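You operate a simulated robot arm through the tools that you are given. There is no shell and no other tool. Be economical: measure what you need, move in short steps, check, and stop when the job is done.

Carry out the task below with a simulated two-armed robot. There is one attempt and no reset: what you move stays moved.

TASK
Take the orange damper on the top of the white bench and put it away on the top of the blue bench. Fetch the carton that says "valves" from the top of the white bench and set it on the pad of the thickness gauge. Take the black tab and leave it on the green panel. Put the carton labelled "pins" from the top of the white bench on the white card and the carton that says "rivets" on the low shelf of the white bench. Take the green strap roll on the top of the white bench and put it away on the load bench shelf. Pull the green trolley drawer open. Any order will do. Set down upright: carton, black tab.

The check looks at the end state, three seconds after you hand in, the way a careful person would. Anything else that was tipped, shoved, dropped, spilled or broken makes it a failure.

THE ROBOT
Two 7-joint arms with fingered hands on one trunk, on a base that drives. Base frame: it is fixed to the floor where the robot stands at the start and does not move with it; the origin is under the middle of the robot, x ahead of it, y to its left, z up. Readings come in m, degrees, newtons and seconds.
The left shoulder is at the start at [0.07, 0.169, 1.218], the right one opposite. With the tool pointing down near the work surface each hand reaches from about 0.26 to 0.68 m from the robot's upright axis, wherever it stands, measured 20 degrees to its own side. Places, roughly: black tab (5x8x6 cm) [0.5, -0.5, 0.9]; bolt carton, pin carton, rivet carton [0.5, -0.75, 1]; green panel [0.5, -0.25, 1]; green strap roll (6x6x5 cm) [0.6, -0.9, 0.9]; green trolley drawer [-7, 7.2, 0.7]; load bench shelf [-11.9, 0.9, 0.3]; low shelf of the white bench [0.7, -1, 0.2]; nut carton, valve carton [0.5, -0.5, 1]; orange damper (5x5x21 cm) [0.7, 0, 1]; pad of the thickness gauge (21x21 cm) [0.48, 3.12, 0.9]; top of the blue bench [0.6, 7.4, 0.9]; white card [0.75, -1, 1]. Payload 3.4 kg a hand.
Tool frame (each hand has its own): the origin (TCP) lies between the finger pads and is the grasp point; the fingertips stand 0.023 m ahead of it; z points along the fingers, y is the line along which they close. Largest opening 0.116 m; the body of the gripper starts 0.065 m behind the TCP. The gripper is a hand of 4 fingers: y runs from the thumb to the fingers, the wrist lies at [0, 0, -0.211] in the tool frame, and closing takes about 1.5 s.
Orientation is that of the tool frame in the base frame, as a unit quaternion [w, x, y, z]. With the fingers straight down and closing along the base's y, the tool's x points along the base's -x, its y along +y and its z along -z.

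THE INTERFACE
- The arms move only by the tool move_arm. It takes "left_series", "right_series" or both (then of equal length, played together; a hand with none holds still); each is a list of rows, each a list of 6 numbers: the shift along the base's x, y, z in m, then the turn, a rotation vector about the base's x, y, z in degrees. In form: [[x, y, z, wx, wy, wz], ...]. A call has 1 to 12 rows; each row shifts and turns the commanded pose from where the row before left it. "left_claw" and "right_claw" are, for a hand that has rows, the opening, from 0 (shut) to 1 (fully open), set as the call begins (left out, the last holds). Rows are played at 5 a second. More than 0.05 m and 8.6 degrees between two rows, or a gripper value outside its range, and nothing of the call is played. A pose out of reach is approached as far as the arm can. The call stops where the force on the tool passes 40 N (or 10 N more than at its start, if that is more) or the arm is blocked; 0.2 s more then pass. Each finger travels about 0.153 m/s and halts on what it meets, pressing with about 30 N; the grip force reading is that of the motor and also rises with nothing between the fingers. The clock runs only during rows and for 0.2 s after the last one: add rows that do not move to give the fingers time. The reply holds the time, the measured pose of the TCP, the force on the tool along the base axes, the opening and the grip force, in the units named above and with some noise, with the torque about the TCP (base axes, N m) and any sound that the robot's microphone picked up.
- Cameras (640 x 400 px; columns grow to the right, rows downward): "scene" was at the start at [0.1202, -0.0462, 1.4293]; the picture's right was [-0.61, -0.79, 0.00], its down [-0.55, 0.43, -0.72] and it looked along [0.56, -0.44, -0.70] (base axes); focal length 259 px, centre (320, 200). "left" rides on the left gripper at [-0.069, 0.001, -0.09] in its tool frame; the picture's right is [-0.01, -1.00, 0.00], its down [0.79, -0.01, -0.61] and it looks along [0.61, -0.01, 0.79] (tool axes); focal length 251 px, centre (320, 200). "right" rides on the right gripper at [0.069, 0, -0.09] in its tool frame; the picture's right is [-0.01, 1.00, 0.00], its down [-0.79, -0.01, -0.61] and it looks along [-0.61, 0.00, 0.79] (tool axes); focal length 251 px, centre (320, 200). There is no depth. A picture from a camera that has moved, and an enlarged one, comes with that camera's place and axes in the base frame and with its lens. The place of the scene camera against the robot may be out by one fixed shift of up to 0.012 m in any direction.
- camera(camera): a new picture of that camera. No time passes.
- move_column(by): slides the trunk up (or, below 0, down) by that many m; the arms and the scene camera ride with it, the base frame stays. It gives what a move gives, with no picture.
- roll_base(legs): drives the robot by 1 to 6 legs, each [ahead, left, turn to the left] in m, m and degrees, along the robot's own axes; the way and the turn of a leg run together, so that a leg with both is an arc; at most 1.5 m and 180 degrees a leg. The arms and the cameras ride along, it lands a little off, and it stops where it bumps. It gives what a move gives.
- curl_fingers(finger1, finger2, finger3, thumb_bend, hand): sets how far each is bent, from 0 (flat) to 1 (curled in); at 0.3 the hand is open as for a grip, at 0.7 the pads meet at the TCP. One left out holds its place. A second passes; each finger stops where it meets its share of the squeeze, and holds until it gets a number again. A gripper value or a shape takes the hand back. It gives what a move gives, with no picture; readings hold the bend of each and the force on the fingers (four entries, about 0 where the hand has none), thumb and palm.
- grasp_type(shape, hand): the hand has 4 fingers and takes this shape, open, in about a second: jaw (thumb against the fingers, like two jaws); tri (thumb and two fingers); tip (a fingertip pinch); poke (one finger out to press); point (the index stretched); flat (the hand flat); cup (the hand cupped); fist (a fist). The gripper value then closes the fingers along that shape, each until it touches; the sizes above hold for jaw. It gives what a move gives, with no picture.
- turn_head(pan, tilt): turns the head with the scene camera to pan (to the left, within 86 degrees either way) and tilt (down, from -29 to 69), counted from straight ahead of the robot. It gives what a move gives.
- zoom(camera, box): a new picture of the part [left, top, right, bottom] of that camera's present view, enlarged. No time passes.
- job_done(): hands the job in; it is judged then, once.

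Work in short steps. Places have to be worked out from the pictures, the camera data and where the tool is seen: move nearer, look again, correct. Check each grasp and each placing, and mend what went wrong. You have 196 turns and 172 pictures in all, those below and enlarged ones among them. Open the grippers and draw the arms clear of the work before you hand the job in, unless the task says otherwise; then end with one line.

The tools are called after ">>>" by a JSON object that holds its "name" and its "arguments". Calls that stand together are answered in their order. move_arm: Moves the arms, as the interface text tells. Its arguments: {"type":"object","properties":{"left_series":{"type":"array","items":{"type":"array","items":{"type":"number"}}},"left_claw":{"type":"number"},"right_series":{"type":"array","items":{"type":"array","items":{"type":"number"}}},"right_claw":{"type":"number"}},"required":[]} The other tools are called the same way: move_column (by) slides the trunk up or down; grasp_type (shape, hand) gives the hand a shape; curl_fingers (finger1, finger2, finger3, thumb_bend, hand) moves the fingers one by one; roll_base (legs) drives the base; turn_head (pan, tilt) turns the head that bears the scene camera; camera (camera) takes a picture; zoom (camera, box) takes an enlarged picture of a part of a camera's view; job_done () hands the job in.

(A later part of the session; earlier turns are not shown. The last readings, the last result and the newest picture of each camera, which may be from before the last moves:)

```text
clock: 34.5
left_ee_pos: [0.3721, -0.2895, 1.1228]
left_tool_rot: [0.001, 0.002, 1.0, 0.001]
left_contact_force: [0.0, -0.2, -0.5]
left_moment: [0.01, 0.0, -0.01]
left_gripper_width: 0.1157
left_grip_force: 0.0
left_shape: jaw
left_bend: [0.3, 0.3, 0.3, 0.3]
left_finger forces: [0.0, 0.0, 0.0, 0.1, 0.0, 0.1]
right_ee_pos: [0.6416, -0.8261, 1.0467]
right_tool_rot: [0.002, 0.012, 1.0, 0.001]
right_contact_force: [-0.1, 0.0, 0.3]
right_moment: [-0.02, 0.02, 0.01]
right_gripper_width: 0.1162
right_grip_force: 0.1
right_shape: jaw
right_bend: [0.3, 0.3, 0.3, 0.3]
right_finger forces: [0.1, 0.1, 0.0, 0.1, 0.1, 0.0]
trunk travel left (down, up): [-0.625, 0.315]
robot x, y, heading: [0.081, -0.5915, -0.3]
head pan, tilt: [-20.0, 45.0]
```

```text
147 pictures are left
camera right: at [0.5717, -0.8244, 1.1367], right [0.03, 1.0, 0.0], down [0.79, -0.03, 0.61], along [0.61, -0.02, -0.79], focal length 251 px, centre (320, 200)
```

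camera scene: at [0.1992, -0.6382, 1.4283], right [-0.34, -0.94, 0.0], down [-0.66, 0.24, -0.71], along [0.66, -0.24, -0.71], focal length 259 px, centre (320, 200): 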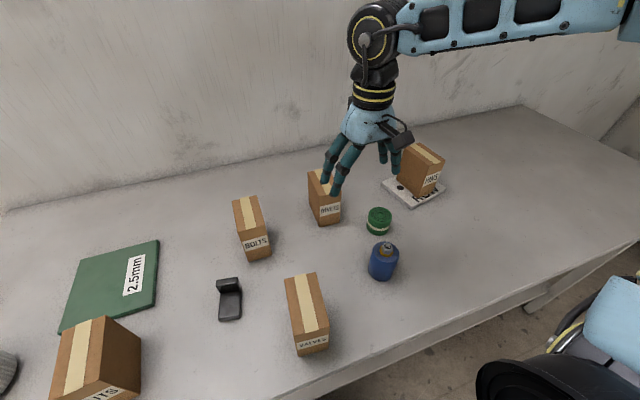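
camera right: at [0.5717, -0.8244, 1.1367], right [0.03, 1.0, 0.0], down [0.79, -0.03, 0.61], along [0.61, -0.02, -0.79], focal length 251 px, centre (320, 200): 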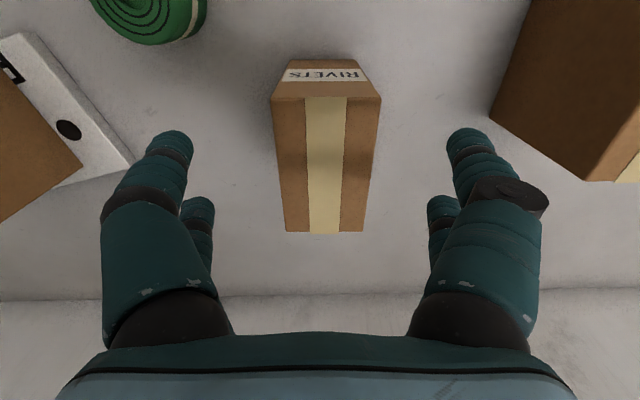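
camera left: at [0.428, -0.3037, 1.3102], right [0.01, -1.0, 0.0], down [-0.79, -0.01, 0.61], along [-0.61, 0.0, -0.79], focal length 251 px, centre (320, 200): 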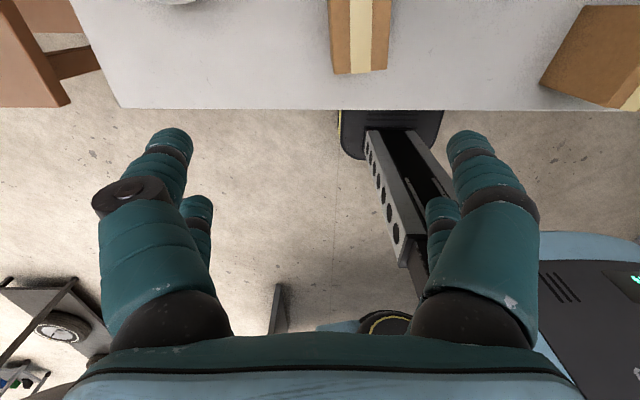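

Well centred in y and close enough in x. I descend vertically and close.

>>> {"name": "move_arm", "arguments": {"right_series": [[0, 0.003, -0.03, 0, 0, 0], [0, 0, -0.035, 0, 0, 0], [0, 0, -0.03, 0, 0, 0], [0, 0, 0, 0, 0, 0]]}}

>>> {"name": "move_arm", "arguments": {"right_series": [[0, 0, 0, 0, 0, 0], [0, 0, 0, 0, 0, 0], [0, 0, 0, 0, 0, 0], [0, 0, 0, 0, 0, 0], [0, 0, 0, 0, 0, 0], [0, 0, 0, 0, 0, 0], [0, 0, 0, 0, 0, 0]], "right_claw": 0}}

>>> {"name": "move_arm", "arguments": {"right_series": [[-0.005, 0, 0.03, 0, 0, 0], [-0.02, 0, 0.04, 0, 0, 0], [-0.03, 0, 0.03, 0, 0, 0], [-0.03, 0, 0.03, 0, 0, 0], [0, 0, 0, 0, 0, 0]]}}

>>> {"name": "camera", "arguments": {"camera": "scene"}}

```text
clock: 35.5
left_ee_pos: [0.3741, -0.2868, 1.1215]
left_tool_rot: [0.0, 0.001, 1.0, 0.001]
left_contact_force: [-0.6, 0.0, 0.8]
left_moment: [-0.05, -0.01, -0.01]
left_gripper_width: 0.1158
left_grip_force: 0.1
left_shape: jaw
left_bend: [0.3, 0.3, 0.3, 0.3]
left_finger forces: [0.1, 0.0, 0.0, 0.1, 0.0, 0.0]
right_ee_pos: [0.6431, -0.8231, 0.952]
right_tool_rot: [0.003, 0.012, 1.0, 0.001]
right_contact_force: [-0.3, 0.0, 0.6]
right_moment: [0.03, 0.01, -0.03]
right_gripper_width: 0.1158
right_grip_force: 0.0
right_shape: jaw
right_bend: [0.3, 0.3, 0.3, 0.3]
right_finger forces: [0.0, 0.0, 0.1, 0.0, 0.1, 0.0]
trunk travel left (down, up): [-0.625, 0.315]
robot x, y, heading: [0.0815, -0.5958, -0.1]
head pan, tilt: [-20.0, 45.0]
```

```text
clock: 37.1
left_ee_pos: [0.3749, -0.2859, 1.119]
left_tool_rot: [-0.001, 0.002, 1.0, 0.0]
left_contact_force: [0.3, 0.3, 0.1]
left_moment: [0.02, 0.02, 0.01]
left_gripper_width: 0.1162
left_grip_force: 0.1
left_shape: jaw
left_bend: [0.3, 0.3, 0.3, 0.3]
left_finger forces: [0.0, 0.1, 0.0, 0.0, 0.1, 0.1]
right_ee_pos: [0.6436, -0.8211, 0.9519]
right_tool_rot: [0.002, 0.012, 1.0, 0.001]
right_contact_force: [1.3, 0.9, -1.6]
right_moment: [0.03, -0.01, 0.0]
right_gripper_width: 0.0533
right_grip_force: 29.6
right_shape: jaw
right_bend: [0.73, 0.73, 0.73, 0.76]
right_finger forces: [28.4, 28.3, 28.4, 0.0, 28.3, 0.0]
trunk travel left (down, up): [-0.625, 0.315]
robot x, y, heading: [0.0829, -0.5973, -0.6]
head pan, tilt: [-20.0, 45.0]
```

```text
clock: 38.3
left_ee_pos: [0.3761, -0.2862, 1.121]
left_tool_rot: [-0.001, 0.002, 1.0, 0.0]
left_contact_force: [-0.4, -0.2, -0.8]
left_moment: [0.0, 0.03, 0.0]
left_gripper_width: 0.116
left_grip_force: 0.1
left_shape: jaw
left_bend: [0.3, 0.3, 0.3, 0.3]
left_finger forces: [0.1, 0.1, 0.1, 0.1, 0.0, 0.0]
right_ee_pos: [0.559, -0.8217, 1.0822]
right_tool_rot: [0.001, 0.012, 1.0, 0.0]
right_contact_force: [0.6, 0.3, -4.1]
right_moment: [0.02, 0.05, 0.02]
right_gripper_width: 0.053
right_grip_force: 30.3
right_shape: jaw
right_bend: [0.73, 0.73, 0.73, 0.76]
right_finger forces: [28.3, 28.1, 28.4, 0.1, 28.5, 0.1]
trunk travel left (down, up): [-0.625, 0.315]
robot x, y, heading: [0.0816, -0.5958, 0.0]
head pan, tilt: [-20.0, 45.0]
```

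```text
146 pictures are left
camera scene: at [0.2162, -0.6207, 1.3282], right [-0.35, -0.94, 0.0], down [-0.66, 0.24, -0.71], along [0.66, -0.24, -0.71], focal length 259 px, centre (320, 200)
```

scene: 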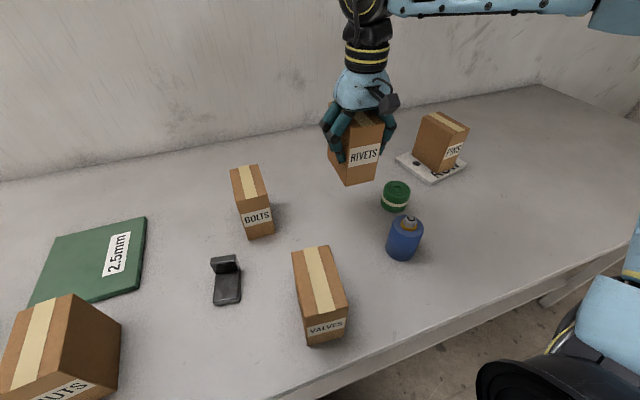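

RIVETS is held. I lift a bit more and back away from the bench to look at the low shelf.

>>> {"name": "move_arm", "arguments": {"right_series": [[0, 0, 0.04, 0, 0, 0], [-0.04, 0, 0, 0, 0, 0], [-0.04, 0, 0, 0, 0, 0], [0, 0, 0, 0, 0, 0]]}}

>>> {"name": "roll_base", "arguments": {"legs": [[-0.6, 0, 0]]}}

>>> {"name": "move_column", "arguments": {"by": -0.45}}

>>> {"name": "turn_head", "arguments": {"pan": 0, "tilt": 25}}

>>> {"name": "camera", "arguments": {"camera": "scene"}}

```text
clock: 39.3
left_ee_pos: [0.3763, -0.2866, 1.1199]
left_tool_rot: [-0.001, 0.001, 1.0, 0.0]
left_contact_force: [0.1, 1.0, -0.3]
left_moment: [-0.06, 0.0, 0.04]
left_gripper_width: 0.1157
left_grip_force: 0.1
left_shape: jaw
left_bend: [0.3, 0.3, 0.3, 0.3]
left_finger forces: [0.0, 0.0, 0.0, 0.0, 0.1, 0.0]
right_ee_pos: [0.479, -0.8212, 1.1222]
right_tool_rot: [0.001, 0.012, 1.0, 0.0]
right_contact_force: [0.0, -1.1, -3.6]
right_moment: [0.01, 0.09, -0.03]
right_gripper_width: 0.0534
right_grip_force: 30.1
right_shape: jaw
right_bend: [0.73, 0.73, 0.73, 0.76]
right_finger forces: [28.4, 28.2, 28.4, 0.0, 28.4, 0.0]
trunk travel left (down, up): [-0.625, 0.315]
robot x, y, heading: [0.0812, -0.595, -0.4]
head pan, tilt: [-20.0, 45.0]
```

```text
clock: 42.7
left_ee_pos: [-0.231, -0.285, 1.1214]
left_tool_rot: [0.0, 0.002, 1.0, 0.0]
left_contact_force: [-0.3, -0.1, 0.0]
left_moment: [0.0, -0.01, 0.0]
left_gripper_width: 0.1161
left_grip_force: 0.1
left_shape: jaw
left_bend: [0.3, 0.3, 0.3, 0.3]
left_finger forces: [0.1, 0.0, 0.1, 0.1, 0.0, 0.0]
right_ee_pos: [-0.1302, -0.8181, 1.1234]
right_tool_rot: [0.002, 0.012, 1.0, 0.001]
right_contact_force: [-0.2, -0.1, -2.8]
right_moment: [-0.01, 0.1, 0.0]
right_gripper_width: 0.0531
right_grip_force: 29.8
right_shape: jaw
right_bend: [0.73, 0.73, 0.73, 0.76]
right_finger forces: [28.4, 28.2, 28.4, 0.1, 28.4, 0.0]
trunk travel left (down, up): [-0.625, 0.315]
robot x, y, heading: [-0.5183, -0.5924, 0.1]
head pan, tilt: [-20.0, 45.0]
```

```text
refused: -0.45 is not a number from -0.4 to 0.4
```

```text
clock: 43.5
left_ee_pos: [-0.2323, -0.2855, 1.1207]
left_tool_rot: [0.0, 0.002, 1.0, 0.0]
left_contact_force: [-0.2, -0.3, 0.2]
left_moment: [-0.02, 0.01, 0.0]
left_gripper_width: 0.1159
left_grip_force: 0.0
left_shape: jaw
left_bend: [0.3, 0.3, 0.3, 0.3]
left_finger forces: [0.1, 0.0, 0.0, 0.0, 0.0, 0.0]
right_ee_pos: [-0.1284, -0.819, 1.1234]
right_tool_rot: [0.002, 0.013, 1.0, 0.001]
right_contact_force: [-0.1, 0.2, -3.9]
right_moment: [-0.03, 0.07, 0.02]
right_gripper_width: 0.0534
right_grip_force: 30.5
right_shape: jaw
right_bend: [0.73, 0.73, 0.73, 0.76]
right_finger forces: [28.5, 28.1, 28.4, 0.0, 28.3, 0.0]
trunk travel left (down, up): [-0.625, 0.315]
robot x, y, heading: [-0.5231, -0.5945, 0.1]
head pan, tilt: [0.0, 25.0]
```

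```text
145 pictures are left
camera scene: at [-0.3765, -0.5909, 1.3588], right [0.0, -1.0, 0.0], down [-0.42, 0.0, -0.91], along [0.91, 0.0, -0.42], focal length 259 px, centre (320, 200)
```

scene: 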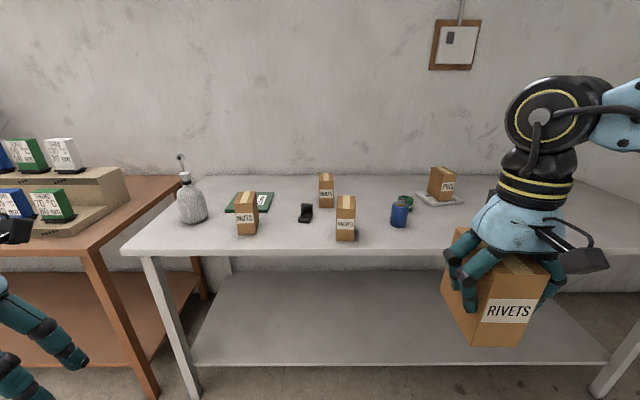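

The low shelf is empty; its front edge is at about x = 0.37, z ≈ 0.2. I lower the trunk in two steps.

>>> {"name": "move_column", "arguments": {"by": -0.4}}

>>> {"name": "move_column", "arguments": {"by": -0.18}}

>>> {"name": "move_arm", "arguments": {"right_series": [[0, 0, -0.04, 0, 0, 0], [0, 0, -0.04, 0, 0, 0], [0, 0, -0.04, 0, 0, 0], [0, 0, -0.04, 0, 0, 0], [0, 0, -0.04, 0, 0, 0], [0, 0, 0, 0, 0, 0]], "left_series": [[-0.01, 0, -0.04, 0, 0, 0], [-0.01, 0, -0.04, 0, 0, 0], [-0.01, 0, -0.04, 0, 0, 0], [-0.01, 0, -0.04, 0, 0, 0], [-0.01, 0, 0, 0, 0, 0], [0, 0, 0, 0, 0, 0]]}}

>>> {"name": "camera", "arguments": {"camera": "scene"}}

>>> {"name": "camera", "arguments": {"camera": "right"}}

```text
clock: 47.4
left_ee_pos: [-0.2322, -0.2851, 0.7206]
left_tool_rot: [0.0, 0.002, 1.0, 0.0]
left_contact_force: [-0.4, 0.1, -0.5]
left_moment: [0.0, -0.03, 0.02]
left_gripper_width: 0.116
left_grip_force: 0.1
left_shape: jaw
left_bend: [0.3, 0.3, 0.3, 0.3]
left_finger forces: [0.1, 0.0, 0.1, 0.0, 0.1, 0.0]
right_ee_pos: [-0.1284, -0.8187, 0.7228]
right_tool_rot: [0.001, 0.012, 1.0, 0.0]
right_contact_force: [-0.4, 1.1, -3.7]
right_moment: [-0.01, 0.08, -0.01]
right_gripper_width: 0.0531
right_grip_force: 29.8
right_shape: jaw
right_bend: [0.73, 0.73, 0.73, 0.76]
right_finger forces: [28.4, 28.3, 28.4, 0.0, 28.4, 0.0]
trunk travel left (down, up): [-0.225, 0.715]
robot x, y, heading: [-0.5232, -0.5959, 0.1]
head pan, tilt: [0.0, 25.0]
```

```text
clock: 49.4
left_ee_pos: [-0.2329, -0.2842, 0.5399]
left_tool_rot: [0.0, 0.002, 1.0, 0.0]
left_contact_force: [0.4, -0.8, -0.6]
left_moment: [0.01, -0.01, -0.02]
left_gripper_width: 0.1161
left_grip_force: 0.1
left_shape: jaw
left_bend: [0.3, 0.3, 0.3, 0.3]
left_finger forces: [0.1, 0.0, 0.0, 0.0, 0.1, 0.0]
right_ee_pos: [-0.1294, -0.8182, 0.5429]
right_tool_rot: [0.001, 0.013, 1.0, 0.001]
right_contact_force: [-0.7, -0.6, -3.9]
right_moment: [0.01, 0.05, 0.04]
right_gripper_width: 0.0532
right_grip_force: 29.7
right_shape: jaw
right_bend: [0.73, 0.73, 0.73, 0.76]
right_finger forces: [28.4, 28.2, 28.5, 0.0, 28.4, 0.1]
trunk travel left (down, up): [-0.045, 0.895]
robot x, y, heading: [-0.5271, -0.5928, -0.2]
head pan, tilt: [0.0, 25.0]
```

```text
clock: 50.8
left_ee_pos: [-0.2458, -0.2707, 0.3908]
left_tool_rot: [-0.001, 0.002, 1.0, 0.001]
left_contact_force: [-0.3, 0.6, 0.4]
left_moment: [-0.03, -0.03, 0.02]
left_gripper_width: 0.1159
left_grip_force: 0.0
left_shape: jaw
left_bend: [0.3, 0.3, 0.3, 0.3]
left_finger forces: [0.1, 0.0, 0.0, 0.0, 0.1, 0.1]
left hand out of reach, approached as far as the arm can: row 3, 4, 5
right_ee_pos: [-0.1279, -0.8193, 0.3425]
right_tool_rot: [0.002, 0.012, 1.0, 0.001]
right_contact_force: [-0.1, -0.6, -3.0]
right_moment: [-0.01, 0.06, -0.02]
right_gripper_width: 0.0533
right_grip_force: 30.0
right_shape: jaw
right_bend: [0.73, 0.73, 0.73, 0.76]
right_finger forces: [28.5, 28.1, 28.4, 0.0, 28.4, 0.1]
trunk travel left (down, up): [-0.045, 0.895]
robot x, y, heading: [-0.5235, -0.5911, -0.2]
head pan, tilt: [0.0, 25.0]
```

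```text
144 pictures are left
camera scene: at [-0.3767, -0.5908, 0.7789], right [0.0, -1.0, 0.0], down [-0.42, 0.0, -0.91], along [0.91, 0.0, -0.42], focal length 259 px, centre (320, 200)
```

scene: 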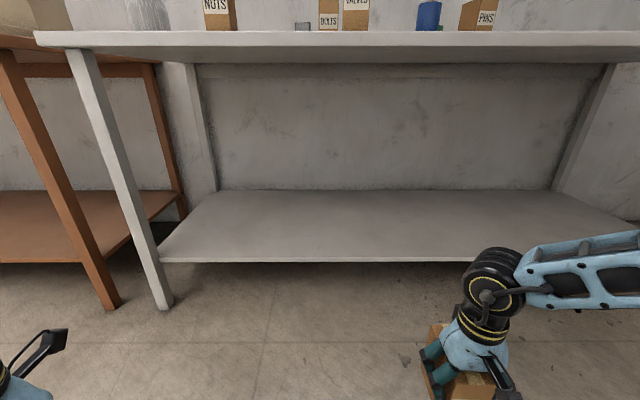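

```text
143 pictures are left
camera right: at [-0.1979, -0.817, 0.4316], right [0.03, 1.0, 0.0], down [0.79, -0.03, 0.61], along [0.61, -0.02, -0.79], focal length 251 px, centre (320, 200)
```

right: 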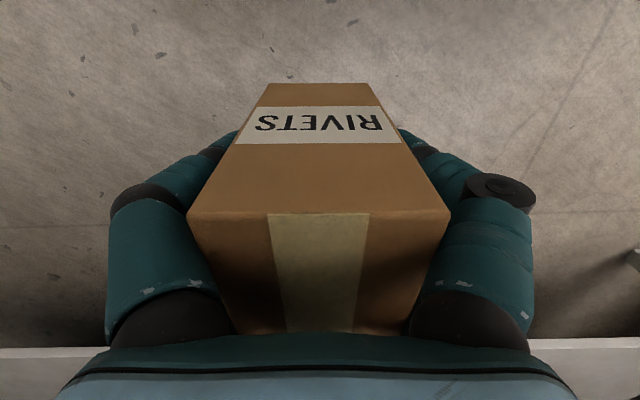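

Triangulating the shelf front edge gives x ≈ 0.40, z ≈ 0.17; underside of the top is at 0.84. The carton's bottom is at 0.27, so I drive 0.46 m forward.

>>> {"name": "roll_base", "arguments": {"legs": [[0.46, 0, 0]]}}

>>> {"name": "camera", "arguments": {"camera": "scene"}}

>>> {"name": "camera", "arguments": {"camera": "right"}}

```text
clock: 53.5
left_ee_pos: [0.215, -0.2719, 0.3903]
left_tool_rot: [-0.001, 0.002, 1.0, 0.0]
left_contact_force: [-0.7, -0.1, -0.5]
left_moment: [-0.03, 0.0, 0.0]
left_gripper_width: 0.1157
left_grip_force: 0.0
left_shape: jaw
left_bend: [0.3, 0.3, 0.3, 0.3]
left_finger forces: [0.1, 0.1, 0.0, 0.0, 0.1, 0.1]
right_ee_pos: [0.3322, -0.8216, 0.3432]
right_tool_rot: [0.002, 0.013, 1.0, 0.001]
right_contact_force: [0.1, -0.1, -2.9]
right_moment: [-0.05, 0.05, 0.02]
right_gripper_width: 0.053
right_grip_force: 29.9
right_shape: jaw
right_bend: [0.73, 0.73, 0.73, 0.76]
right_finger forces: [28.4, 28.1, 28.3, 0.0, 28.4, 0.0]
trunk travel left (down, up): [-0.045, 0.895]
robot x, y, heading: [-0.0672, -0.5989, -0.3]
head pan, tilt: [0.0, 25.0]
```

```text
142 pictures are left
camera scene: at [0.0842, -0.5923, 0.7789], right [0.0, -1.0, 0.0], down [-0.42, 0.0, -0.91], along [0.91, 0.0, -0.42], focal length 259 px, centre (320, 200)
```

scene: 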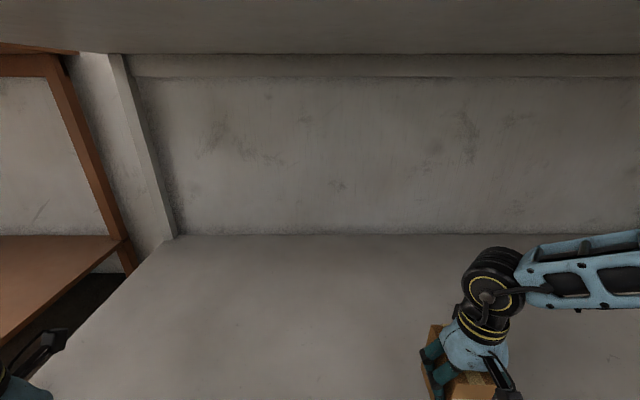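

```text
141 pictures are left
camera right: at [0.2631, -0.8186, 0.4321], right [0.03, 1.0, 0.0], down [0.79, -0.03, 0.61], along [0.61, -0.02, -0.79], focal length 251 px, centre (320, 200)
```

right: 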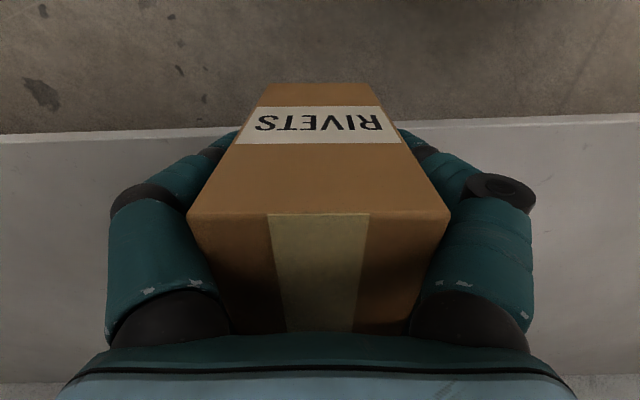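

I extend the arm 14 cm inward over the shelf.

>>> {"name": "move_arm", "arguments": {"right_series": [[0.035, 0, 0, 0, 0, 0], [0.035, 0, 0, 0, 0, 0], [0.035, 0, 0, 0, 0, 0], [0.035, 0, 0, 0, 0, 0], [0.02, 0, 0, 0, 0, 0], [0, 0, -0.04, 0, 0, 0], [0, 0, 0, 0, 0, 0]]}}

>>> {"name": "camera", "arguments": {"camera": "right"}}

>>> {"name": "camera", "arguments": {"camera": "scene"}}

```text
clock: 55.1
left_ee_pos: [0.2149, -0.272, 0.3904]
left_tool_rot: [-0.001, 0.002, 1.0, 0.0]
left_contact_force: [0.4, -0.2, 0.8]
left_moment: [-0.03, 0.0, 0.0]
left_gripper_width: 0.1161
left_grip_force: 0.1
left_shape: jaw
left_bend: [0.3, 0.3, 0.3, 0.3]
left_finger forces: [0.0, 0.0, 0.0, 0.0, 0.0, 0.1]
right_ee_pos: [0.4873, -0.8245, 0.3077]
right_tool_rot: [0.002, 0.012, 1.0, 0.001]
right_contact_force: [0.8, 1.1, -3.9]
right_moment: [-0.02, 0.04, -0.01]
right_gripper_width: 0.0531
right_grip_force: 30.1
right_shape: jaw
right_bend: [0.73, 0.73, 0.73, 0.76]
right_finger forces: [28.4, 28.2, 28.3, 0.1, 28.4, 0.0]
right hand out of reach, approached as far as the arm can: row 6
trunk travel left (down, up): [-0.045, 0.895]
robot x, y, heading: [-0.0616, -0.5936, -0.3]
head pan, tilt: [0.0, 25.0]
```

```text
140 pictures are left
camera right: at [0.4168, -0.8221, 0.3954], right [0.03, 1.0, 0.0], down [0.79, -0.03, 0.61], along [0.61, -0.02, -0.79], focal length 251 px, centre (320, 200)
```

right: 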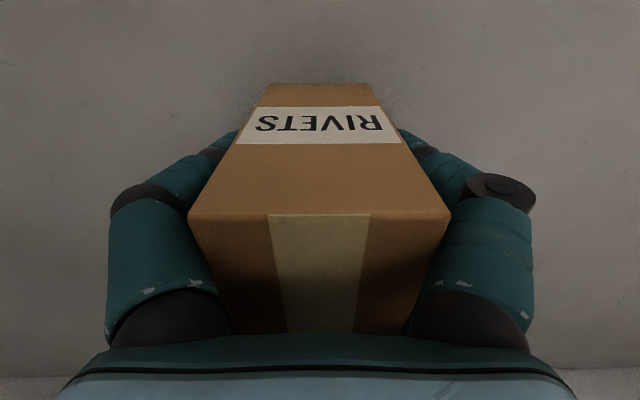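

```text
139 pictures are left
camera scene: at [0.0843, -0.5923, 0.7789], right [0.0, -1.0, 0.0], down [-0.42, 0.0, -0.91], along [0.91, 0.0, -0.42], focal length 259 px, centre (320, 200)
```

scene: 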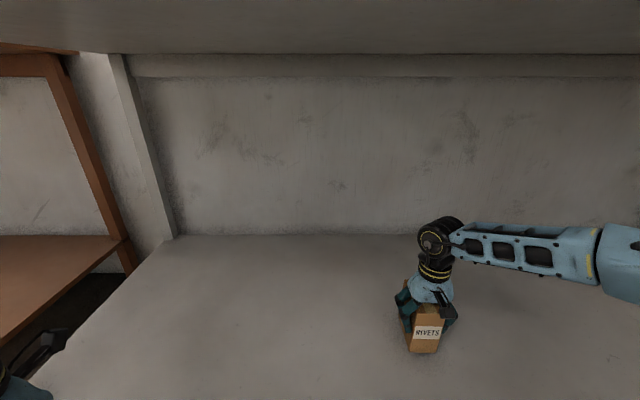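

Over the shelf. I retract 2 cm (reach margin) while lowering slowly until the weight comes off.

>>> {"name": "move_arm", "arguments": {"right_series": [[-0.01, 0, -0.015, 0, 0, 0], [-0.01, 0, -0.015, 0, 0, 0], [0, 0, -0.01, 0, 0, 0], [0, 0, -0.005, 0, 0, 0], [0, 0, 0, 0, 0, 0]]}}

```text
clock: 55.7
left_ee_pos: [0.2151, -0.2704, 0.3923]
left_tool_rot: [0.001, 0.003, 1.0, -0.001]
left_contact_force: [0.1, -0.5, 0.3]
left_moment: [-0.02, -0.03, 0.01]
left_gripper_width: 0.1159
left_grip_force: 0.1
left_shape: jaw
left_bend: [0.3, 0.3, 0.3, 0.3]
left_finger forces: [0.1, 0.0, 0.1, 0.1, 0.1, 0.1]
right_ee_pos: [0.4741, -0.8236, 0.2905]
right_tool_rot: [0.014, 0.014, 1.0, 0.002]
right_contact_force: [1.1, -1.2, 22.9]
right_moment: [-0.11, 0.78, 0.06]
right_gripper_width: 0.0533
right_grip_force: 30.1
right_shape: jaw
right_bend: [0.73, 0.73, 0.73, 0.76]
right_finger forces: [34.1, 30.9, 32.0, 0.1, 35.1, 0.0]
trunk travel left (down, up): [-0.045, 0.895]
robot x, y, heading: [-0.0638, -0.5994, -0.1]
head pan, tilt: [0.0, 25.0]
stopped in row 2 (right hand): the force on the tool passed its limit (the readings are from after the stop); the commanded pose is now the measured one
```

Contact: the shelf is at z ≈ 0.22. I relieve the push slightly, then open and rise.

>>> {"name": "move_arm", "arguments": {"right_series": [[0, 0, 0.003, 0, 0, 0], [0, 0, 0, 0, 0, 0]]}}

>>> {"name": "move_arm", "arguments": {"right_series": [[0, 0, 0, 0, 0, 0], [0, 0, 0, 0, 0, 0], [0, 0, 0, 0, 0, 0], [0, 0, 0, 0, 0, 0], [0, 0, 0, 0, 0, 0]], "right_claw": 1}}

>>> {"name": "move_arm", "arguments": {"right_series": [[-0.005, 0, 0.03, 0, 0, 0], [-0.005, 0, 0.03, 0, 0, 0], [-0.005, 0, 0.03, 0, 0, 0], [-0.005, 0, 0.03, 0, 0, 0], [-0.03, 0, 0.01, 0, 0, 0], [-0.04, 0, 0, 0, 0, 0], [-0.04, 0, 0, 0, 0, 0]]}}

>>> {"name": "camera", "arguments": {"camera": "scene"}}

```text
clock: 56.3
left_ee_pos: [0.2154, -0.2717, 0.391]
left_tool_rot: [0.0, 0.002, 1.0, -0.001]
left_contact_force: [-0.7, -0.9, 0.0]
left_moment: [0.0, 0.01, -0.02]
left_gripper_width: 0.1159
left_grip_force: 0.0
left_shape: jaw
left_bend: [0.3, 0.3, 0.3, 0.3]
left_finger forces: [0.0, 0.0, 0.0, 0.0, 0.1, 0.0]
right_ee_pos: [0.4732, -0.8235, 0.2912]
right_tool_rot: [0.012, 0.012, 1.0, 0.002]
right_contact_force: [6.0, 1.1, 15.9]
right_moment: [-0.02, 0.3, -0.01]
right_gripper_width: 0.0534
right_grip_force: 30.1
right_shape: jaw
right_bend: [0.73, 0.73, 0.73, 0.76]
right_finger forces: [33.5, 31.1, 31.7, 0.0, 33.6, 0.0]
trunk travel left (down, up): [-0.045, 0.895]
robot x, y, heading: [-0.0628, -0.5973, -0.1]
head pan, tilt: [0.0, 25.0]
```

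```text
clock: 57.5
left_ee_pos: [0.2167, -0.2719, 0.3901]
left_tool_rot: [0.0, 0.001, 1.0, -0.001]
left_contact_force: [0.1, 0.2, 0.5]
left_moment: [0.01, 0.01, -0.01]
left_gripper_width: 0.116
left_grip_force: 0.0
left_shape: jaw
left_bend: [0.3, 0.3, 0.3, 0.3]
left_finger forces: [0.0, 0.1, 0.0, 0.0, 0.0, 0.0]
right_ee_pos: [0.4722, -0.8237, 0.2889]
right_tool_rot: [0.01, 0.013, 1.0, 0.003]
right_contact_force: [-0.6, -0.3, 4.2]
right_moment: [0.0, 0.01, -0.02]
right_gripper_width: 0.1157
right_grip_force: 0.2
right_shape: jaw
right_bend: [0.3, 0.3, 0.3, 0.3]
right_finger forces: [1.7, 0.5, 1.0, 0.0, 1.5, 0.1]
trunk travel left (down, up): [-0.045, 0.895]
robot x, y, heading: [-0.0637, -0.5941, -0.2]
head pan, tilt: [0.0, 25.0]
```

```text
clock: 59.1
left_ee_pos: [0.2162, -0.2726, 0.3911]
left_tool_rot: [-0.001, 0.002, 1.0, -0.001]
left_contact_force: [-0.1, 0.1, -0.8]
left_moment: [0.03, -0.01, 0.0]
left_gripper_width: 0.1158
left_grip_force: 0.1
left_shape: jaw
left_bend: [0.3, 0.3, 0.3, 0.3]
left_finger forces: [0.0, 0.1, 0.1, 0.0, 0.1, 0.0]
right_ee_pos: [0.3463, -0.8231, 0.4194]
right_tool_rot: [0.01, 0.014, 1.0, 0.002]
right_contact_force: [0.3, -0.6, 0.4]
right_moment: [-0.01, -0.02, 0.02]
right_gripper_width: 0.1159
right_grip_force: 0.1
right_shape: jaw
right_bend: [0.3, 0.3, 0.3, 0.3]
right_finger forces: [0.0, 0.0, 0.1, 0.0, 0.1, 0.1]
trunk travel left (down, up): [-0.045, 0.895]
robot x, y, heading: [-0.0676, -0.594, -0.1]
head pan, tilt: [0.0, 25.0]
```

```text
138 pictures are left
camera scene: at [0.0842, -0.5922, 0.779], right [0.0, -1.0, 0.0], down [-0.42, 0.0, -0.91], along [0.91, 0.0, -0.42], focal length 259 px, centre (320, 200)
```

scene: 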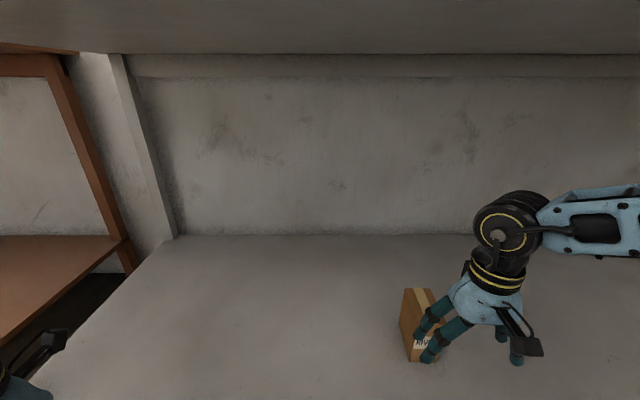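

RIVETS stands on the low shelf. I back out, raise the trunk, and come to the tab/panel area with a check picture.

>>> {"name": "roll_base", "arguments": {"legs": [[-0.5, 0, 0]]}}

>>> {"name": "move_column", "arguments": {"by": 0.4}}

>>> {"name": "move_column", "arguments": {"by": 0.27}}

>>> {"name": "camera", "arguments": {"camera": "scene"}}

```text
clock: 62.0
left_ee_pos: [-0.2793, -0.2701, 0.3919]
left_tool_rot: [-0.002, 0.006, 1.0, 0.001]
left_contact_force: [-0.6, 0.0, 0.0]
left_moment: [0.02, -0.01, -0.01]
left_gripper_width: 0.1158
left_grip_force: 0.0
left_shape: jaw
left_bend: [0.3, 0.3, 0.3, 0.3]
left_finger forces: [0.1, 0.0, 0.0, 0.1, 0.1, 0.0]
right_ee_pos: [-0.1542, -0.8231, 0.4202]
right_tool_rot: [0.011, 0.017, 1.0, 0.003]
right_contact_force: [0.5, 0.6, 0.4]
right_moment: [0.0, -0.02, 0.01]
right_gripper_width: 0.1163
right_grip_force: 0.2
right_shape: jaw
right_bend: [0.3, 0.3, 0.3, 0.3]
right_finger forces: [0.0, 0.1, 0.0, 0.0, 0.0, 0.0]
trunk travel left (down, up): [-0.045, 0.895]
robot x, y, heading: [-0.5617, -0.5892, -0.7]
head pan, tilt: [0.0, 25.0]
```

```text
clock: 65.9
left_ee_pos: [-0.2788, -0.2706, 0.7918]
left_tool_rot: [0.0, 0.006, 1.0, 0.0]
left_contact_force: [0.3, 0.7, -0.8]
left_moment: [-0.05, -0.03, 0.01]
left_gripper_width: 0.116
left_grip_force: 0.1
left_shape: jaw
left_bend: [0.3, 0.3, 0.3, 0.3]
left_finger forces: [0.0, 0.0, 0.0, 0.0, 0.0, 0.0]
right_ee_pos: [-0.1528, -0.8231, 0.8201]
right_tool_rot: [0.011, 0.018, 1.0, 0.002]
right_contact_force: [-0.2, 1.0, 1.0]
right_moment: [0.03, -0.02, -0.03]
right_gripper_width: 0.116
right_grip_force: 0.0
right_shape: jaw
right_bend: [0.3, 0.3, 0.3, 0.3]
right_finger forces: [0.0, 0.0, 0.0, 0.1, 0.0, 0.0]
trunk travel left (down, up): [-0.445, 0.495]
robot x, y, heading: [-0.5634, -0.5877, -0.7]
head pan, tilt: [0.0, 25.0]
```

```text
clock: 68.6
left_ee_pos: [-0.2799, -0.2704, 1.0612]
left_tool_rot: [-0.001, 0.007, 1.0, -0.001]
left_contact_force: [-1.4, 0.2, 0.3]
left_moment: [0.02, 0.0, 0.0]
left_gripper_width: 0.1157
left_grip_force: 0.1
left_shape: jaw
left_bend: [0.3, 0.3, 0.3, 0.3]
left_finger forces: [0.0, 0.0, 0.0, 0.0, 0.0, 0.0]
right_ee_pos: [-0.1543, -0.8228, 1.0885]
right_tool_rot: [0.012, 0.018, 1.0, 0.003]
right_contact_force: [0.4, -0.1, 0.4]
right_moment: [-0.01, 0.01, -0.01]
right_gripper_width: 0.1158
right_grip_force: 0.0
right_shape: jaw
right_bend: [0.3, 0.3, 0.3, 0.3]
right_finger forces: [0.1, 0.0, 0.1, 0.0, 0.1, 0.1]
trunk travel left (down, up): [-0.715, 0.225]
robot x, y, heading: [-0.561, -0.5916, -0.7]
head pan, tilt: [0.0, 25.0]
```

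```text
137 pictures are left
camera scene: at [-0.4137, -0.5897, 1.4489], right [-0.01, -1.0, 0.0], down [-0.42, 0.01, -0.91], along [0.91, -0.01, -0.42], focal length 259 px, centre (320, 200)
```

scene: 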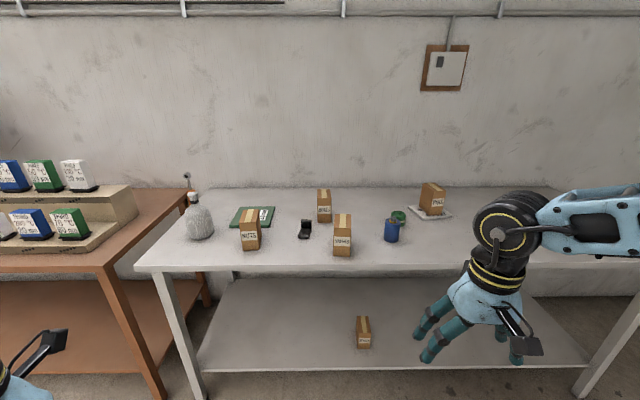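

Shelf placement is good. For the black tab I'll use the right hand with the robot at y ≈ -0.2; first I raise both hands a bit.

>>> {"name": "move_arm", "arguments": {"left_series": [[0, 0, 0.045, 0, 0, 0], [0, 0, 0.045, 0, 0, 0], [0, 0, 0.045, 0, 0, 0]], "right_series": [[0, 0, 0.03, 0, 0, 0], [0, 0, 0.03, 0, 0, 0], [0, 0, 0, 0, 0, 0]]}}

>>> {"name": "roll_base", "arguments": {"legs": [[0, 0.39, 0.5], [0.61, 0, 0]]}}

>>> {"name": "turn_head", "arguments": {"pan": -15, "tilt": 50}}

>>> {"name": "camera", "arguments": {"camera": "scene"}}

>>> {"name": "camera", "arguments": {"camera": "right"}}

```text
clock: 69.4
left_ee_pos: [-0.2794, -0.2705, 1.1548]
left_tool_rot: [-0.001, 0.006, 1.0, -0.002]
left_contact_force: [0.2, 0.7, 0.1]
left_moment: [0.01, -0.04, 0.02]
left_gripper_width: 0.1159
left_grip_force: 0.0
left_shape: jaw
left_bend: [0.3, 0.3, 0.3, 0.3]
left_finger forces: [0.0, 0.1, 0.0, 0.0, 0.0, 0.0]
left hand out of reach, approached as far as the arm can: row 3
right_ee_pos: [-0.1543, -0.8226, 1.1496]
right_tool_rot: [0.011, 0.016, 1.0, 0.002]
right_contact_force: [-0.7, -0.2, -0.7]
right_moment: [0.04, 0.0, 0.0]
right_gripper_width: 0.1157
right_grip_force: 0.2
right_shape: jaw
right_bend: [0.3, 0.3, 0.3, 0.3]
right_finger forces: [0.1, 0.0, 0.0, 0.1, 0.1, 0.0]
trunk travel left (down, up): [-0.715, 0.225]
robot x, y, heading: [-0.5608, -0.592, -0.5]
head pan, tilt: [0.0, 25.0]
```

```text
clock: 74.9
left_ee_pos: [0.3207, 0.1203, 1.1543]
left_tool_rot: [0.0, 0.0, 1.0, -0.001]
left_contact_force: [-0.1, -0.4, -0.5]
left_moment: [0.01, 0.0, -0.02]
left_gripper_width: 0.1159
left_grip_force: 0.0
left_shape: jaw
left_bend: [0.3, 0.3, 0.3, 0.3]
left_finger forces: [0.0, 0.0, 0.1, 0.1, 0.0, 0.0]
right_ee_pos: [0.4512, -0.4286, 1.1495]
right_tool_rot: [0.011, 0.012, 1.0, 0.002]
right_contact_force: [0.2, 0.1, -0.8]
right_moment: [0.02, -0.02, 0.01]
right_gripper_width: 0.1159
right_grip_force: 0.1
right_shape: jaw
right_bend: [0.3, 0.3, 0.3, 0.3]
right_finger forces: [0.0, 0.1, 0.1, 0.0, 0.0, 0.0]
trunk travel left (down, up): [-0.715, 0.225]
robot x, y, heading: [0.0456, -0.2066, -0.3]
head pan, tilt: [0.0, 25.0]
```

```text
clock: 75.8
left_ee_pos: [0.3221, 0.12, 1.1525]
left_tool_rot: [0.0, 0.0, 1.0, -0.001]
left_contact_force: [0.5, -0.1, -0.4]
left_moment: [0.0, 0.01, -0.03]
left_gripper_width: 0.116
left_grip_force: 0.1
left_shape: jaw
left_bend: [0.3, 0.3, 0.3, 0.3]
left_finger forces: [0.0, 0.0, 0.0, 0.1, 0.0, 0.1]
right_ee_pos: [0.4528, -0.4292, 1.1478]
right_tool_rot: [0.011, 0.012, 1.0, 0.002]
right_contact_force: [-0.1, -0.3, 0.4]
right_moment: [0.03, -0.02, -0.01]
right_gripper_width: 0.116
right_grip_force: 0.0
right_shape: jaw
right_bend: [0.3, 0.3, 0.3, 0.3]
right_finger forces: [0.1, 0.0, 0.0, 0.1, 0.0, 0.0]
trunk travel left (down, up): [-0.715, 0.225]
robot x, y, heading: [0.0419, -0.204, -0.0]
head pan, tilt: [-15.0, 50.0]
```

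```text
136 pictures are left
camera scene: at [0.173, -0.2194, 1.4116], right [-0.26, -0.97, 0.0], down [-0.74, 0.2, -0.64], along [0.62, -0.17, -0.77], focal length 259 px, centre (320, 200)
```

scene: 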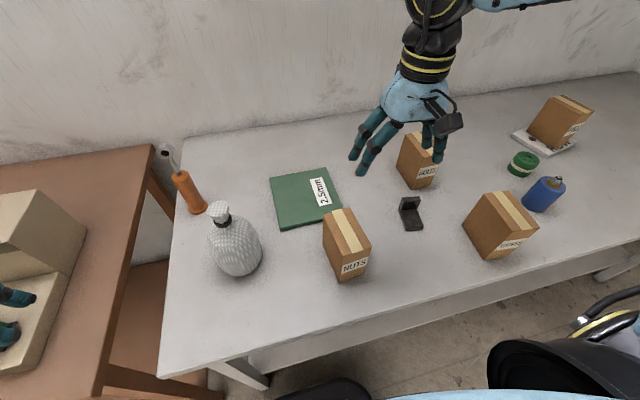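

```text
135 pictures are left
camera right: at [0.3815, -0.4272, 1.2369], right [0.03, 1.0, 0.01], down [0.78, -0.03, 0.62], along [0.62, -0.02, -0.78], focal length 251 px, centre (320, 200)
```

right: 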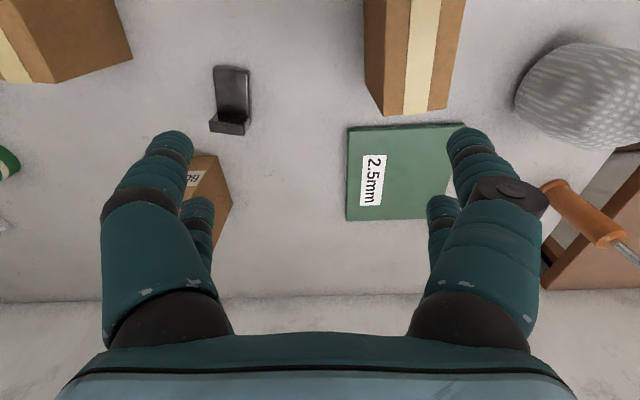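

I zoom on the tab and panel in the right camera.

>>> {"name": "zoom", "arguments": {"camera": "right", "box": [190, 40, 350, 140]}}

>>> {"name": "zoom", "arguments": {"camera": "scene", "box": [250, 140, 450, 265]}}

```text
4.00 times, centred on (270, 90) of right
camera zoom: at [0.3815, -0.4272, 1.2369], right [0.03, 1.0, 0.01], down [0.78, -0.03, 0.62], along [0.62, -0.02, -0.78], focal length 1006 px, centre (520, 640)
```

zoom: 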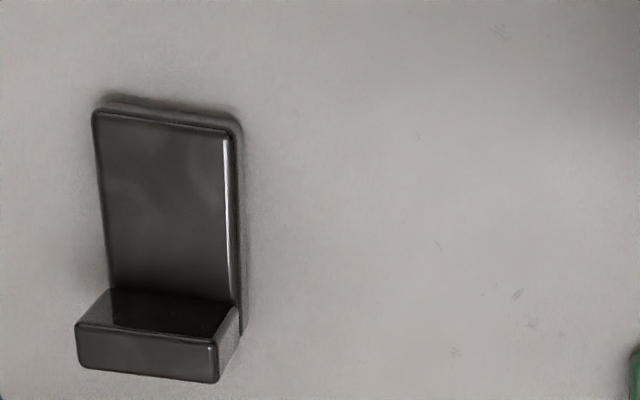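

```text
3.20 times, centred on (350, 202) of scene
camera zoom: at [0.173, -0.2194, 1.4116], right [-0.26, -0.97, 0.0], down [-0.74, 0.2, -0.64], along [0.62, -0.17, -0.77], focal length 828 px, centre (224, 192)
```

zoom: 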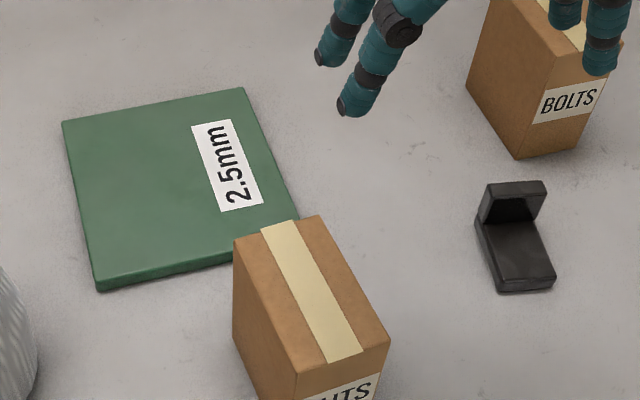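

Tab: base plate from x ≈ 0.44 with its upright at x ≈ 0.50, y ≈ -0.545, yaw about -10°. I move the hand above it with that yaw and look closer.

>>> {"name": "move_arm", "arguments": {"right_series": [[0.01, -0.03, -0.02, 0, 1.3, -3], [0.01, -0.03, -0.03, 0, 0, -3], [0.01, -0.03, -0.03, 0, 0, -3], [0.01, -0.026, -0.03, 0, 0, 0], [0, 0, 0, 0, 0, 0]]}}

>>> {"name": "camera", "arguments": {"camera": "right"}}

```text
clock: 77.0
left_ee_pos: [0.3215, 0.1211, 1.1541]
left_tool_rot: [0.0, 0.0, 1.0, 0.0]
left_contact_force: [0.1, 0.5, -0.4]
left_moment: [-0.01, -0.01, 0.0]
left_gripper_width: 0.1159
left_grip_force: 0.0
left_shape: jaw
left_bend: [0.3, 0.3, 0.3, 0.3]
left_finger forces: [0.1, 0.0, 0.1, 0.0, 0.0, 0.0]
right_ee_pos: [0.4934, -0.5432, 1.0383]
right_tool_rot: [0.0, 0.09, 0.996, 0.001]
right_contact_force: [0.3, 0.7, 0.0]
right_moment: [-0.01, -0.05, 0.0]
right_gripper_width: 0.1161
right_grip_force: 0.1
right_shape: jaw
right_bend: [0.3, 0.3, 0.3, 0.3]
right_finger forces: [0.0, 0.1, 0.0, 0.0, 0.0, 0.0]
trunk travel left (down, up): [-0.715, 0.225]
robot x, y, heading: [0.0451, -0.2051, 0.1]
head pan, tilt: [-15.0, 50.0]
```

```text
132 pictures are left
camera right: at [0.4257, -0.5314, 1.1279], right [0.19, 0.98, 0.0], down [0.78, -0.15, 0.61], along [0.6, -0.11, -0.79], focal length 251 px, centre (320, 200)
```

right: 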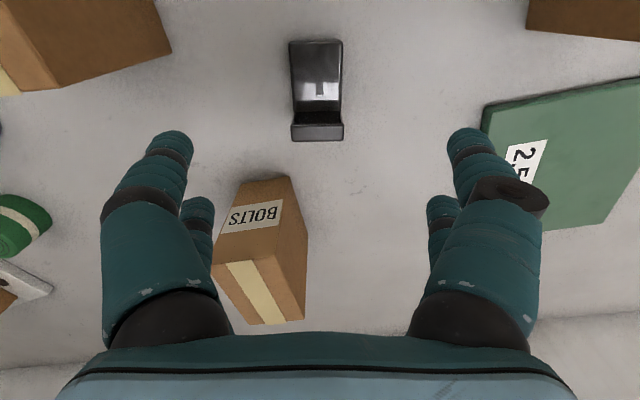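

Alignment is good. I descend to z ≈ 0.912 (tips just above the bench) and close.

>>> {"name": "move_arm", "arguments": {"right_series": [[0.003, -0.002, -0.04, 0, 0, 0], [0, 0, -0.04, 0, 0, 0], [0, 0, -0.03, 0, 0, 0], [0, 0, -0.015, 0, 0, 0], [0, 0, 0, 0, 0, 0]]}}

>>> {"name": "camera", "arguments": {"camera": "scene"}}

>>> {"name": "camera", "arguments": {"camera": "right"}}

```text
clock: 78.2
left_ee_pos: [0.3216, 0.12, 1.1547]
left_tool_rot: [-0.001, 0.0, 1.0, 0.001]
left_contact_force: [-0.3, -0.3, 0.9]
left_moment: [0.02, 0.03, 0.0]
left_gripper_width: 0.1159
left_grip_force: 0.1
left_shape: jaw
left_bend: [0.3, 0.3, 0.3, 0.3]
left_finger forces: [0.0, 0.0, 0.0, 0.0, 0.1, 0.0]
right_ee_pos: [0.4971, -0.5496, 0.913]
right_tool_rot: [0.0, 0.091, 0.996, 0.003]
right_contact_force: [0.9, -1.0, -0.2]
right_moment: [0.01, 0.03, 0.03]
right_gripper_width: 0.1159
right_grip_force: 0.1
right_shape: jaw
right_bend: [0.3, 0.3, 0.3, 0.3]
right_finger forces: [0.0, 0.0, 0.1, 0.1, 0.0, 0.1]
trunk travel left (down, up): [-0.715, 0.225]
robot x, y, heading: [0.0433, -0.2046, -0.0]
head pan, tilt: [-15.0, 50.0]
```

```text
131 pictures are left
camera scene: at [0.1726, -0.2194, 1.4115], right [-0.26, -0.97, 0.0], down [-0.74, 0.2, -0.64], along [0.62, -0.17, -0.77], focal length 259 px, centre (320, 200)
```

scene: 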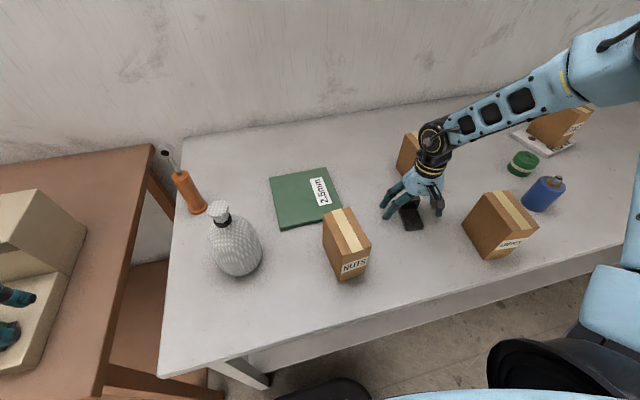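

```text
130 pictures are left
camera right: at [0.4287, -0.5363, 1.0028], right [0.19, 0.98, 0.0], down [0.78, -0.15, 0.61], along [0.6, -0.11, -0.8], focal length 251 px, centre (320, 200)
```

right: 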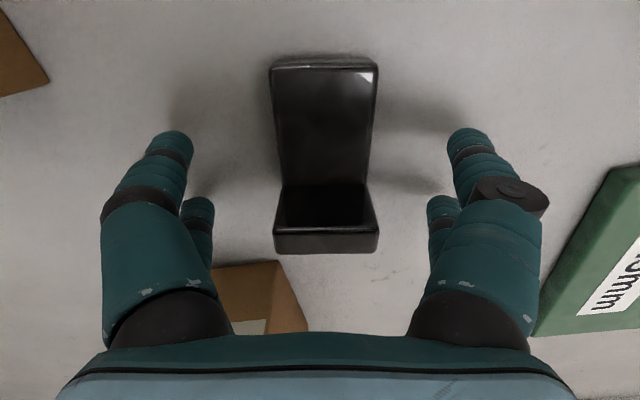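

The TCP sits just at the front face of the upright; I shift 9 mm further so the thumb presses on the upright's side, and close.

>>> {"name": "move_arm", "arguments": {"right_series": [[0.009, -0.001, 0, 0, 0, 0], [0, 0, 0, 0, 0, 0]]}}

>>> {"name": "move_arm", "arguments": {"right_series": [[0, 0, 0, 0, 0, 0], [0, 0, 0, 0, 0, 0], [0, 0, 0, 0, 0, 0], [0, 0, 0, 0, 0, 0], [0, 0, 0, 0, 0, 0], [0, 0, 0, 0, 0, 0], [0, 0, 0, 0, 0, 0]], "right_claw": 0}}

>>> {"name": "camera", "arguments": {"camera": "right"}}

```text
clock: 78.8
left_ee_pos: [0.3213, 0.1209, 1.1545]
left_tool_rot: [0.0, 0.0, 1.0, 0.0]
left_contact_force: [1.0, -0.1, -0.1]
left_moment: [0.04, 0.0, -0.04]
left_gripper_width: 0.116
left_grip_force: 0.1
left_shape: jaw
left_bend: [0.3, 0.3, 0.3, 0.3]
left_finger forces: [0.0, 0.0, 0.0, 0.0, 0.1, 0.0]
right_ee_pos: [0.5064, -0.5505, 0.9128]
right_tool_rot: [0.0, 0.09, 0.996, 0.003]
right_contact_force: [-0.1, -0.4, 0.1]
right_moment: [0.01, 0.01, 0.0]
right_gripper_width: 0.1159
right_grip_force: 0.0
right_shape: jaw
right_bend: [0.3, 0.3, 0.3, 0.3]
right_finger forces: [0.0, 0.0, 0.1, 0.0, 0.0, 0.0]
trunk travel left (down, up): [-0.715, 0.225]
robot x, y, heading: [0.0442, -0.202, -0.0]
head pan, tilt: [-15.0, 50.0]
```

```text
clock: 80.4
left_ee_pos: [0.3192, 0.1229, 1.1542]
left_tool_rot: [0.001, 0.0, 1.0, -0.001]
left_contact_force: [-0.5, 0.4, 0.3]
left_moment: [0.02, 0.01, -0.01]
left_gripper_width: 0.1159
left_grip_force: 0.1
left_shape: jaw
left_bend: [0.3, 0.3, 0.3, 0.3]
left_finger forces: [0.1, 0.0, 0.1, 0.0, 0.1, 0.1]
right_ee_pos: [0.5048, -0.5496, 0.9154]
right_tool_rot: [0.003, 0.091, 0.996, 0.001]
right_contact_force: [8.5, -4.7, 32.0]
right_moment: [-0.23, 0.44, 0.01]
right_gripper_width: 0.0171
right_grip_force: 30.5
right_shape: jaw
right_bend: [0.76, 0.62, 0.62, 0.82]
right_finger forces: [35.6, 0.0, 0.3, 0.1, 49.9, 0.0]
trunk travel left (down, up): [-0.715, 0.225]
robot x, y, heading: [0.0437, -0.2063, 0.2]
head pan, tilt: [-15.0, 50.0]
```

```text
129 pictures are left
camera right: at [0.4365, -0.5359, 1.0048], right [0.19, 0.98, 0.0], down [0.78, -0.15, 0.61], along [0.6, -0.11, -0.79], focal length 251 px, centre (320, 200)
```

right: 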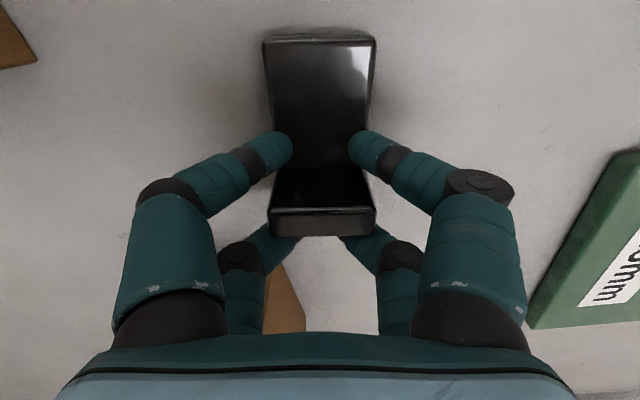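

The hand's finger pairs straddle the upright, so this grip presses down instead of pinching. I open again, rise 1.2 cm and check nothing moved.

>>> {"name": "move_arm", "arguments": {"right_series": [[0, 0, 0, 0, 0, 0], [0, 0, 0, 0, 0, 0], [0, 0, 0, 0, 0, 0], [0, 0, 0, 0, 0, 0], [0, 0, 0, 0, 0, 0], [0, 0, 0.01, 0, 0, 0], [-0.024, 0.004, 0, 0, 0, 0], [0, 0, 0, 0, 0, 0]], "right_claw": 1}}

>>> {"name": "camera", "arguments": {"camera": "right"}}

>>> {"name": "zoom", "arguments": {"camera": "scene", "box": [350, 150, 470, 250]}}

```text
clock: 80.8
left_ee_pos: [0.318, 0.1253, 1.1539]
left_tool_rot: [0.001, -0.001, 1.0, -0.001]
left_contact_force: [0.1, 0.5, 0.2]
left_moment: [-0.03, -0.05, 0.02]
left_gripper_width: 0.1158
left_grip_force: 0.0
left_shape: jaw
left_bend: [0.3, 0.3, 0.3, 0.3]
left_finger forces: [0.0, 0.1, 0.1, 0.0, 0.0, 0.1]
right_ee_pos: [0.5031, -0.5441, 0.9157]
right_tool_rot: [0.003, 0.091, 0.996, 0.0]
right_contact_force: [-0.2, -0.1, 0.0]
right_moment: [-0.03, -0.05, 0.02]
right_gripper_width: 0.1157
right_grip_force: 0.0
right_shape: jaw
right_bend: [0.32, 0.32, 0.32, 0.31]
right_finger forces: [0.0, 0.0, 0.9, 0.0, 0.1, 0.0]
trunk travel left (down, up): [-0.715, 0.225]
robot x, y, heading: [0.0423, -0.2026, 0.0]
head pan, tilt: [-15.0, 50.0]
stopped in row 1 (right hand): the force on the tool passed its limit (the readings are from after the stop); the commanded pose is now the measured one
```

```text
128 pictures are left
camera right: at [0.4349, -0.5329, 1.0052], right [0.19, 0.98, 0.0], down [0.78, -0.15, 0.61], along [0.6, -0.11, -0.79], focal length 251 px, centre (320, 200)
```

right: 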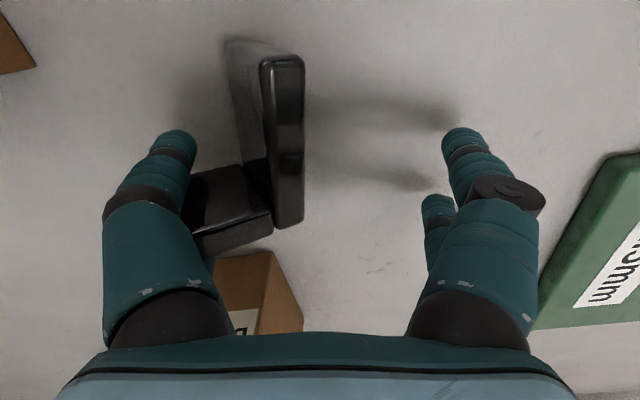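

```text
4.00 times, centred on (410, 200) of scene
camera zoom: at [0.1683, -0.214, 1.4114], right [-0.26, -0.97, 0.0], down [-0.74, 0.2, -0.65], along [0.62, -0.17, -0.76], focal length 1034 px, centre (-40, 200)
```

zoom: 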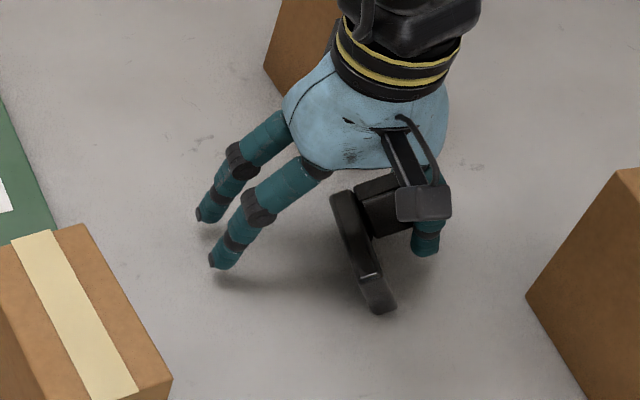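

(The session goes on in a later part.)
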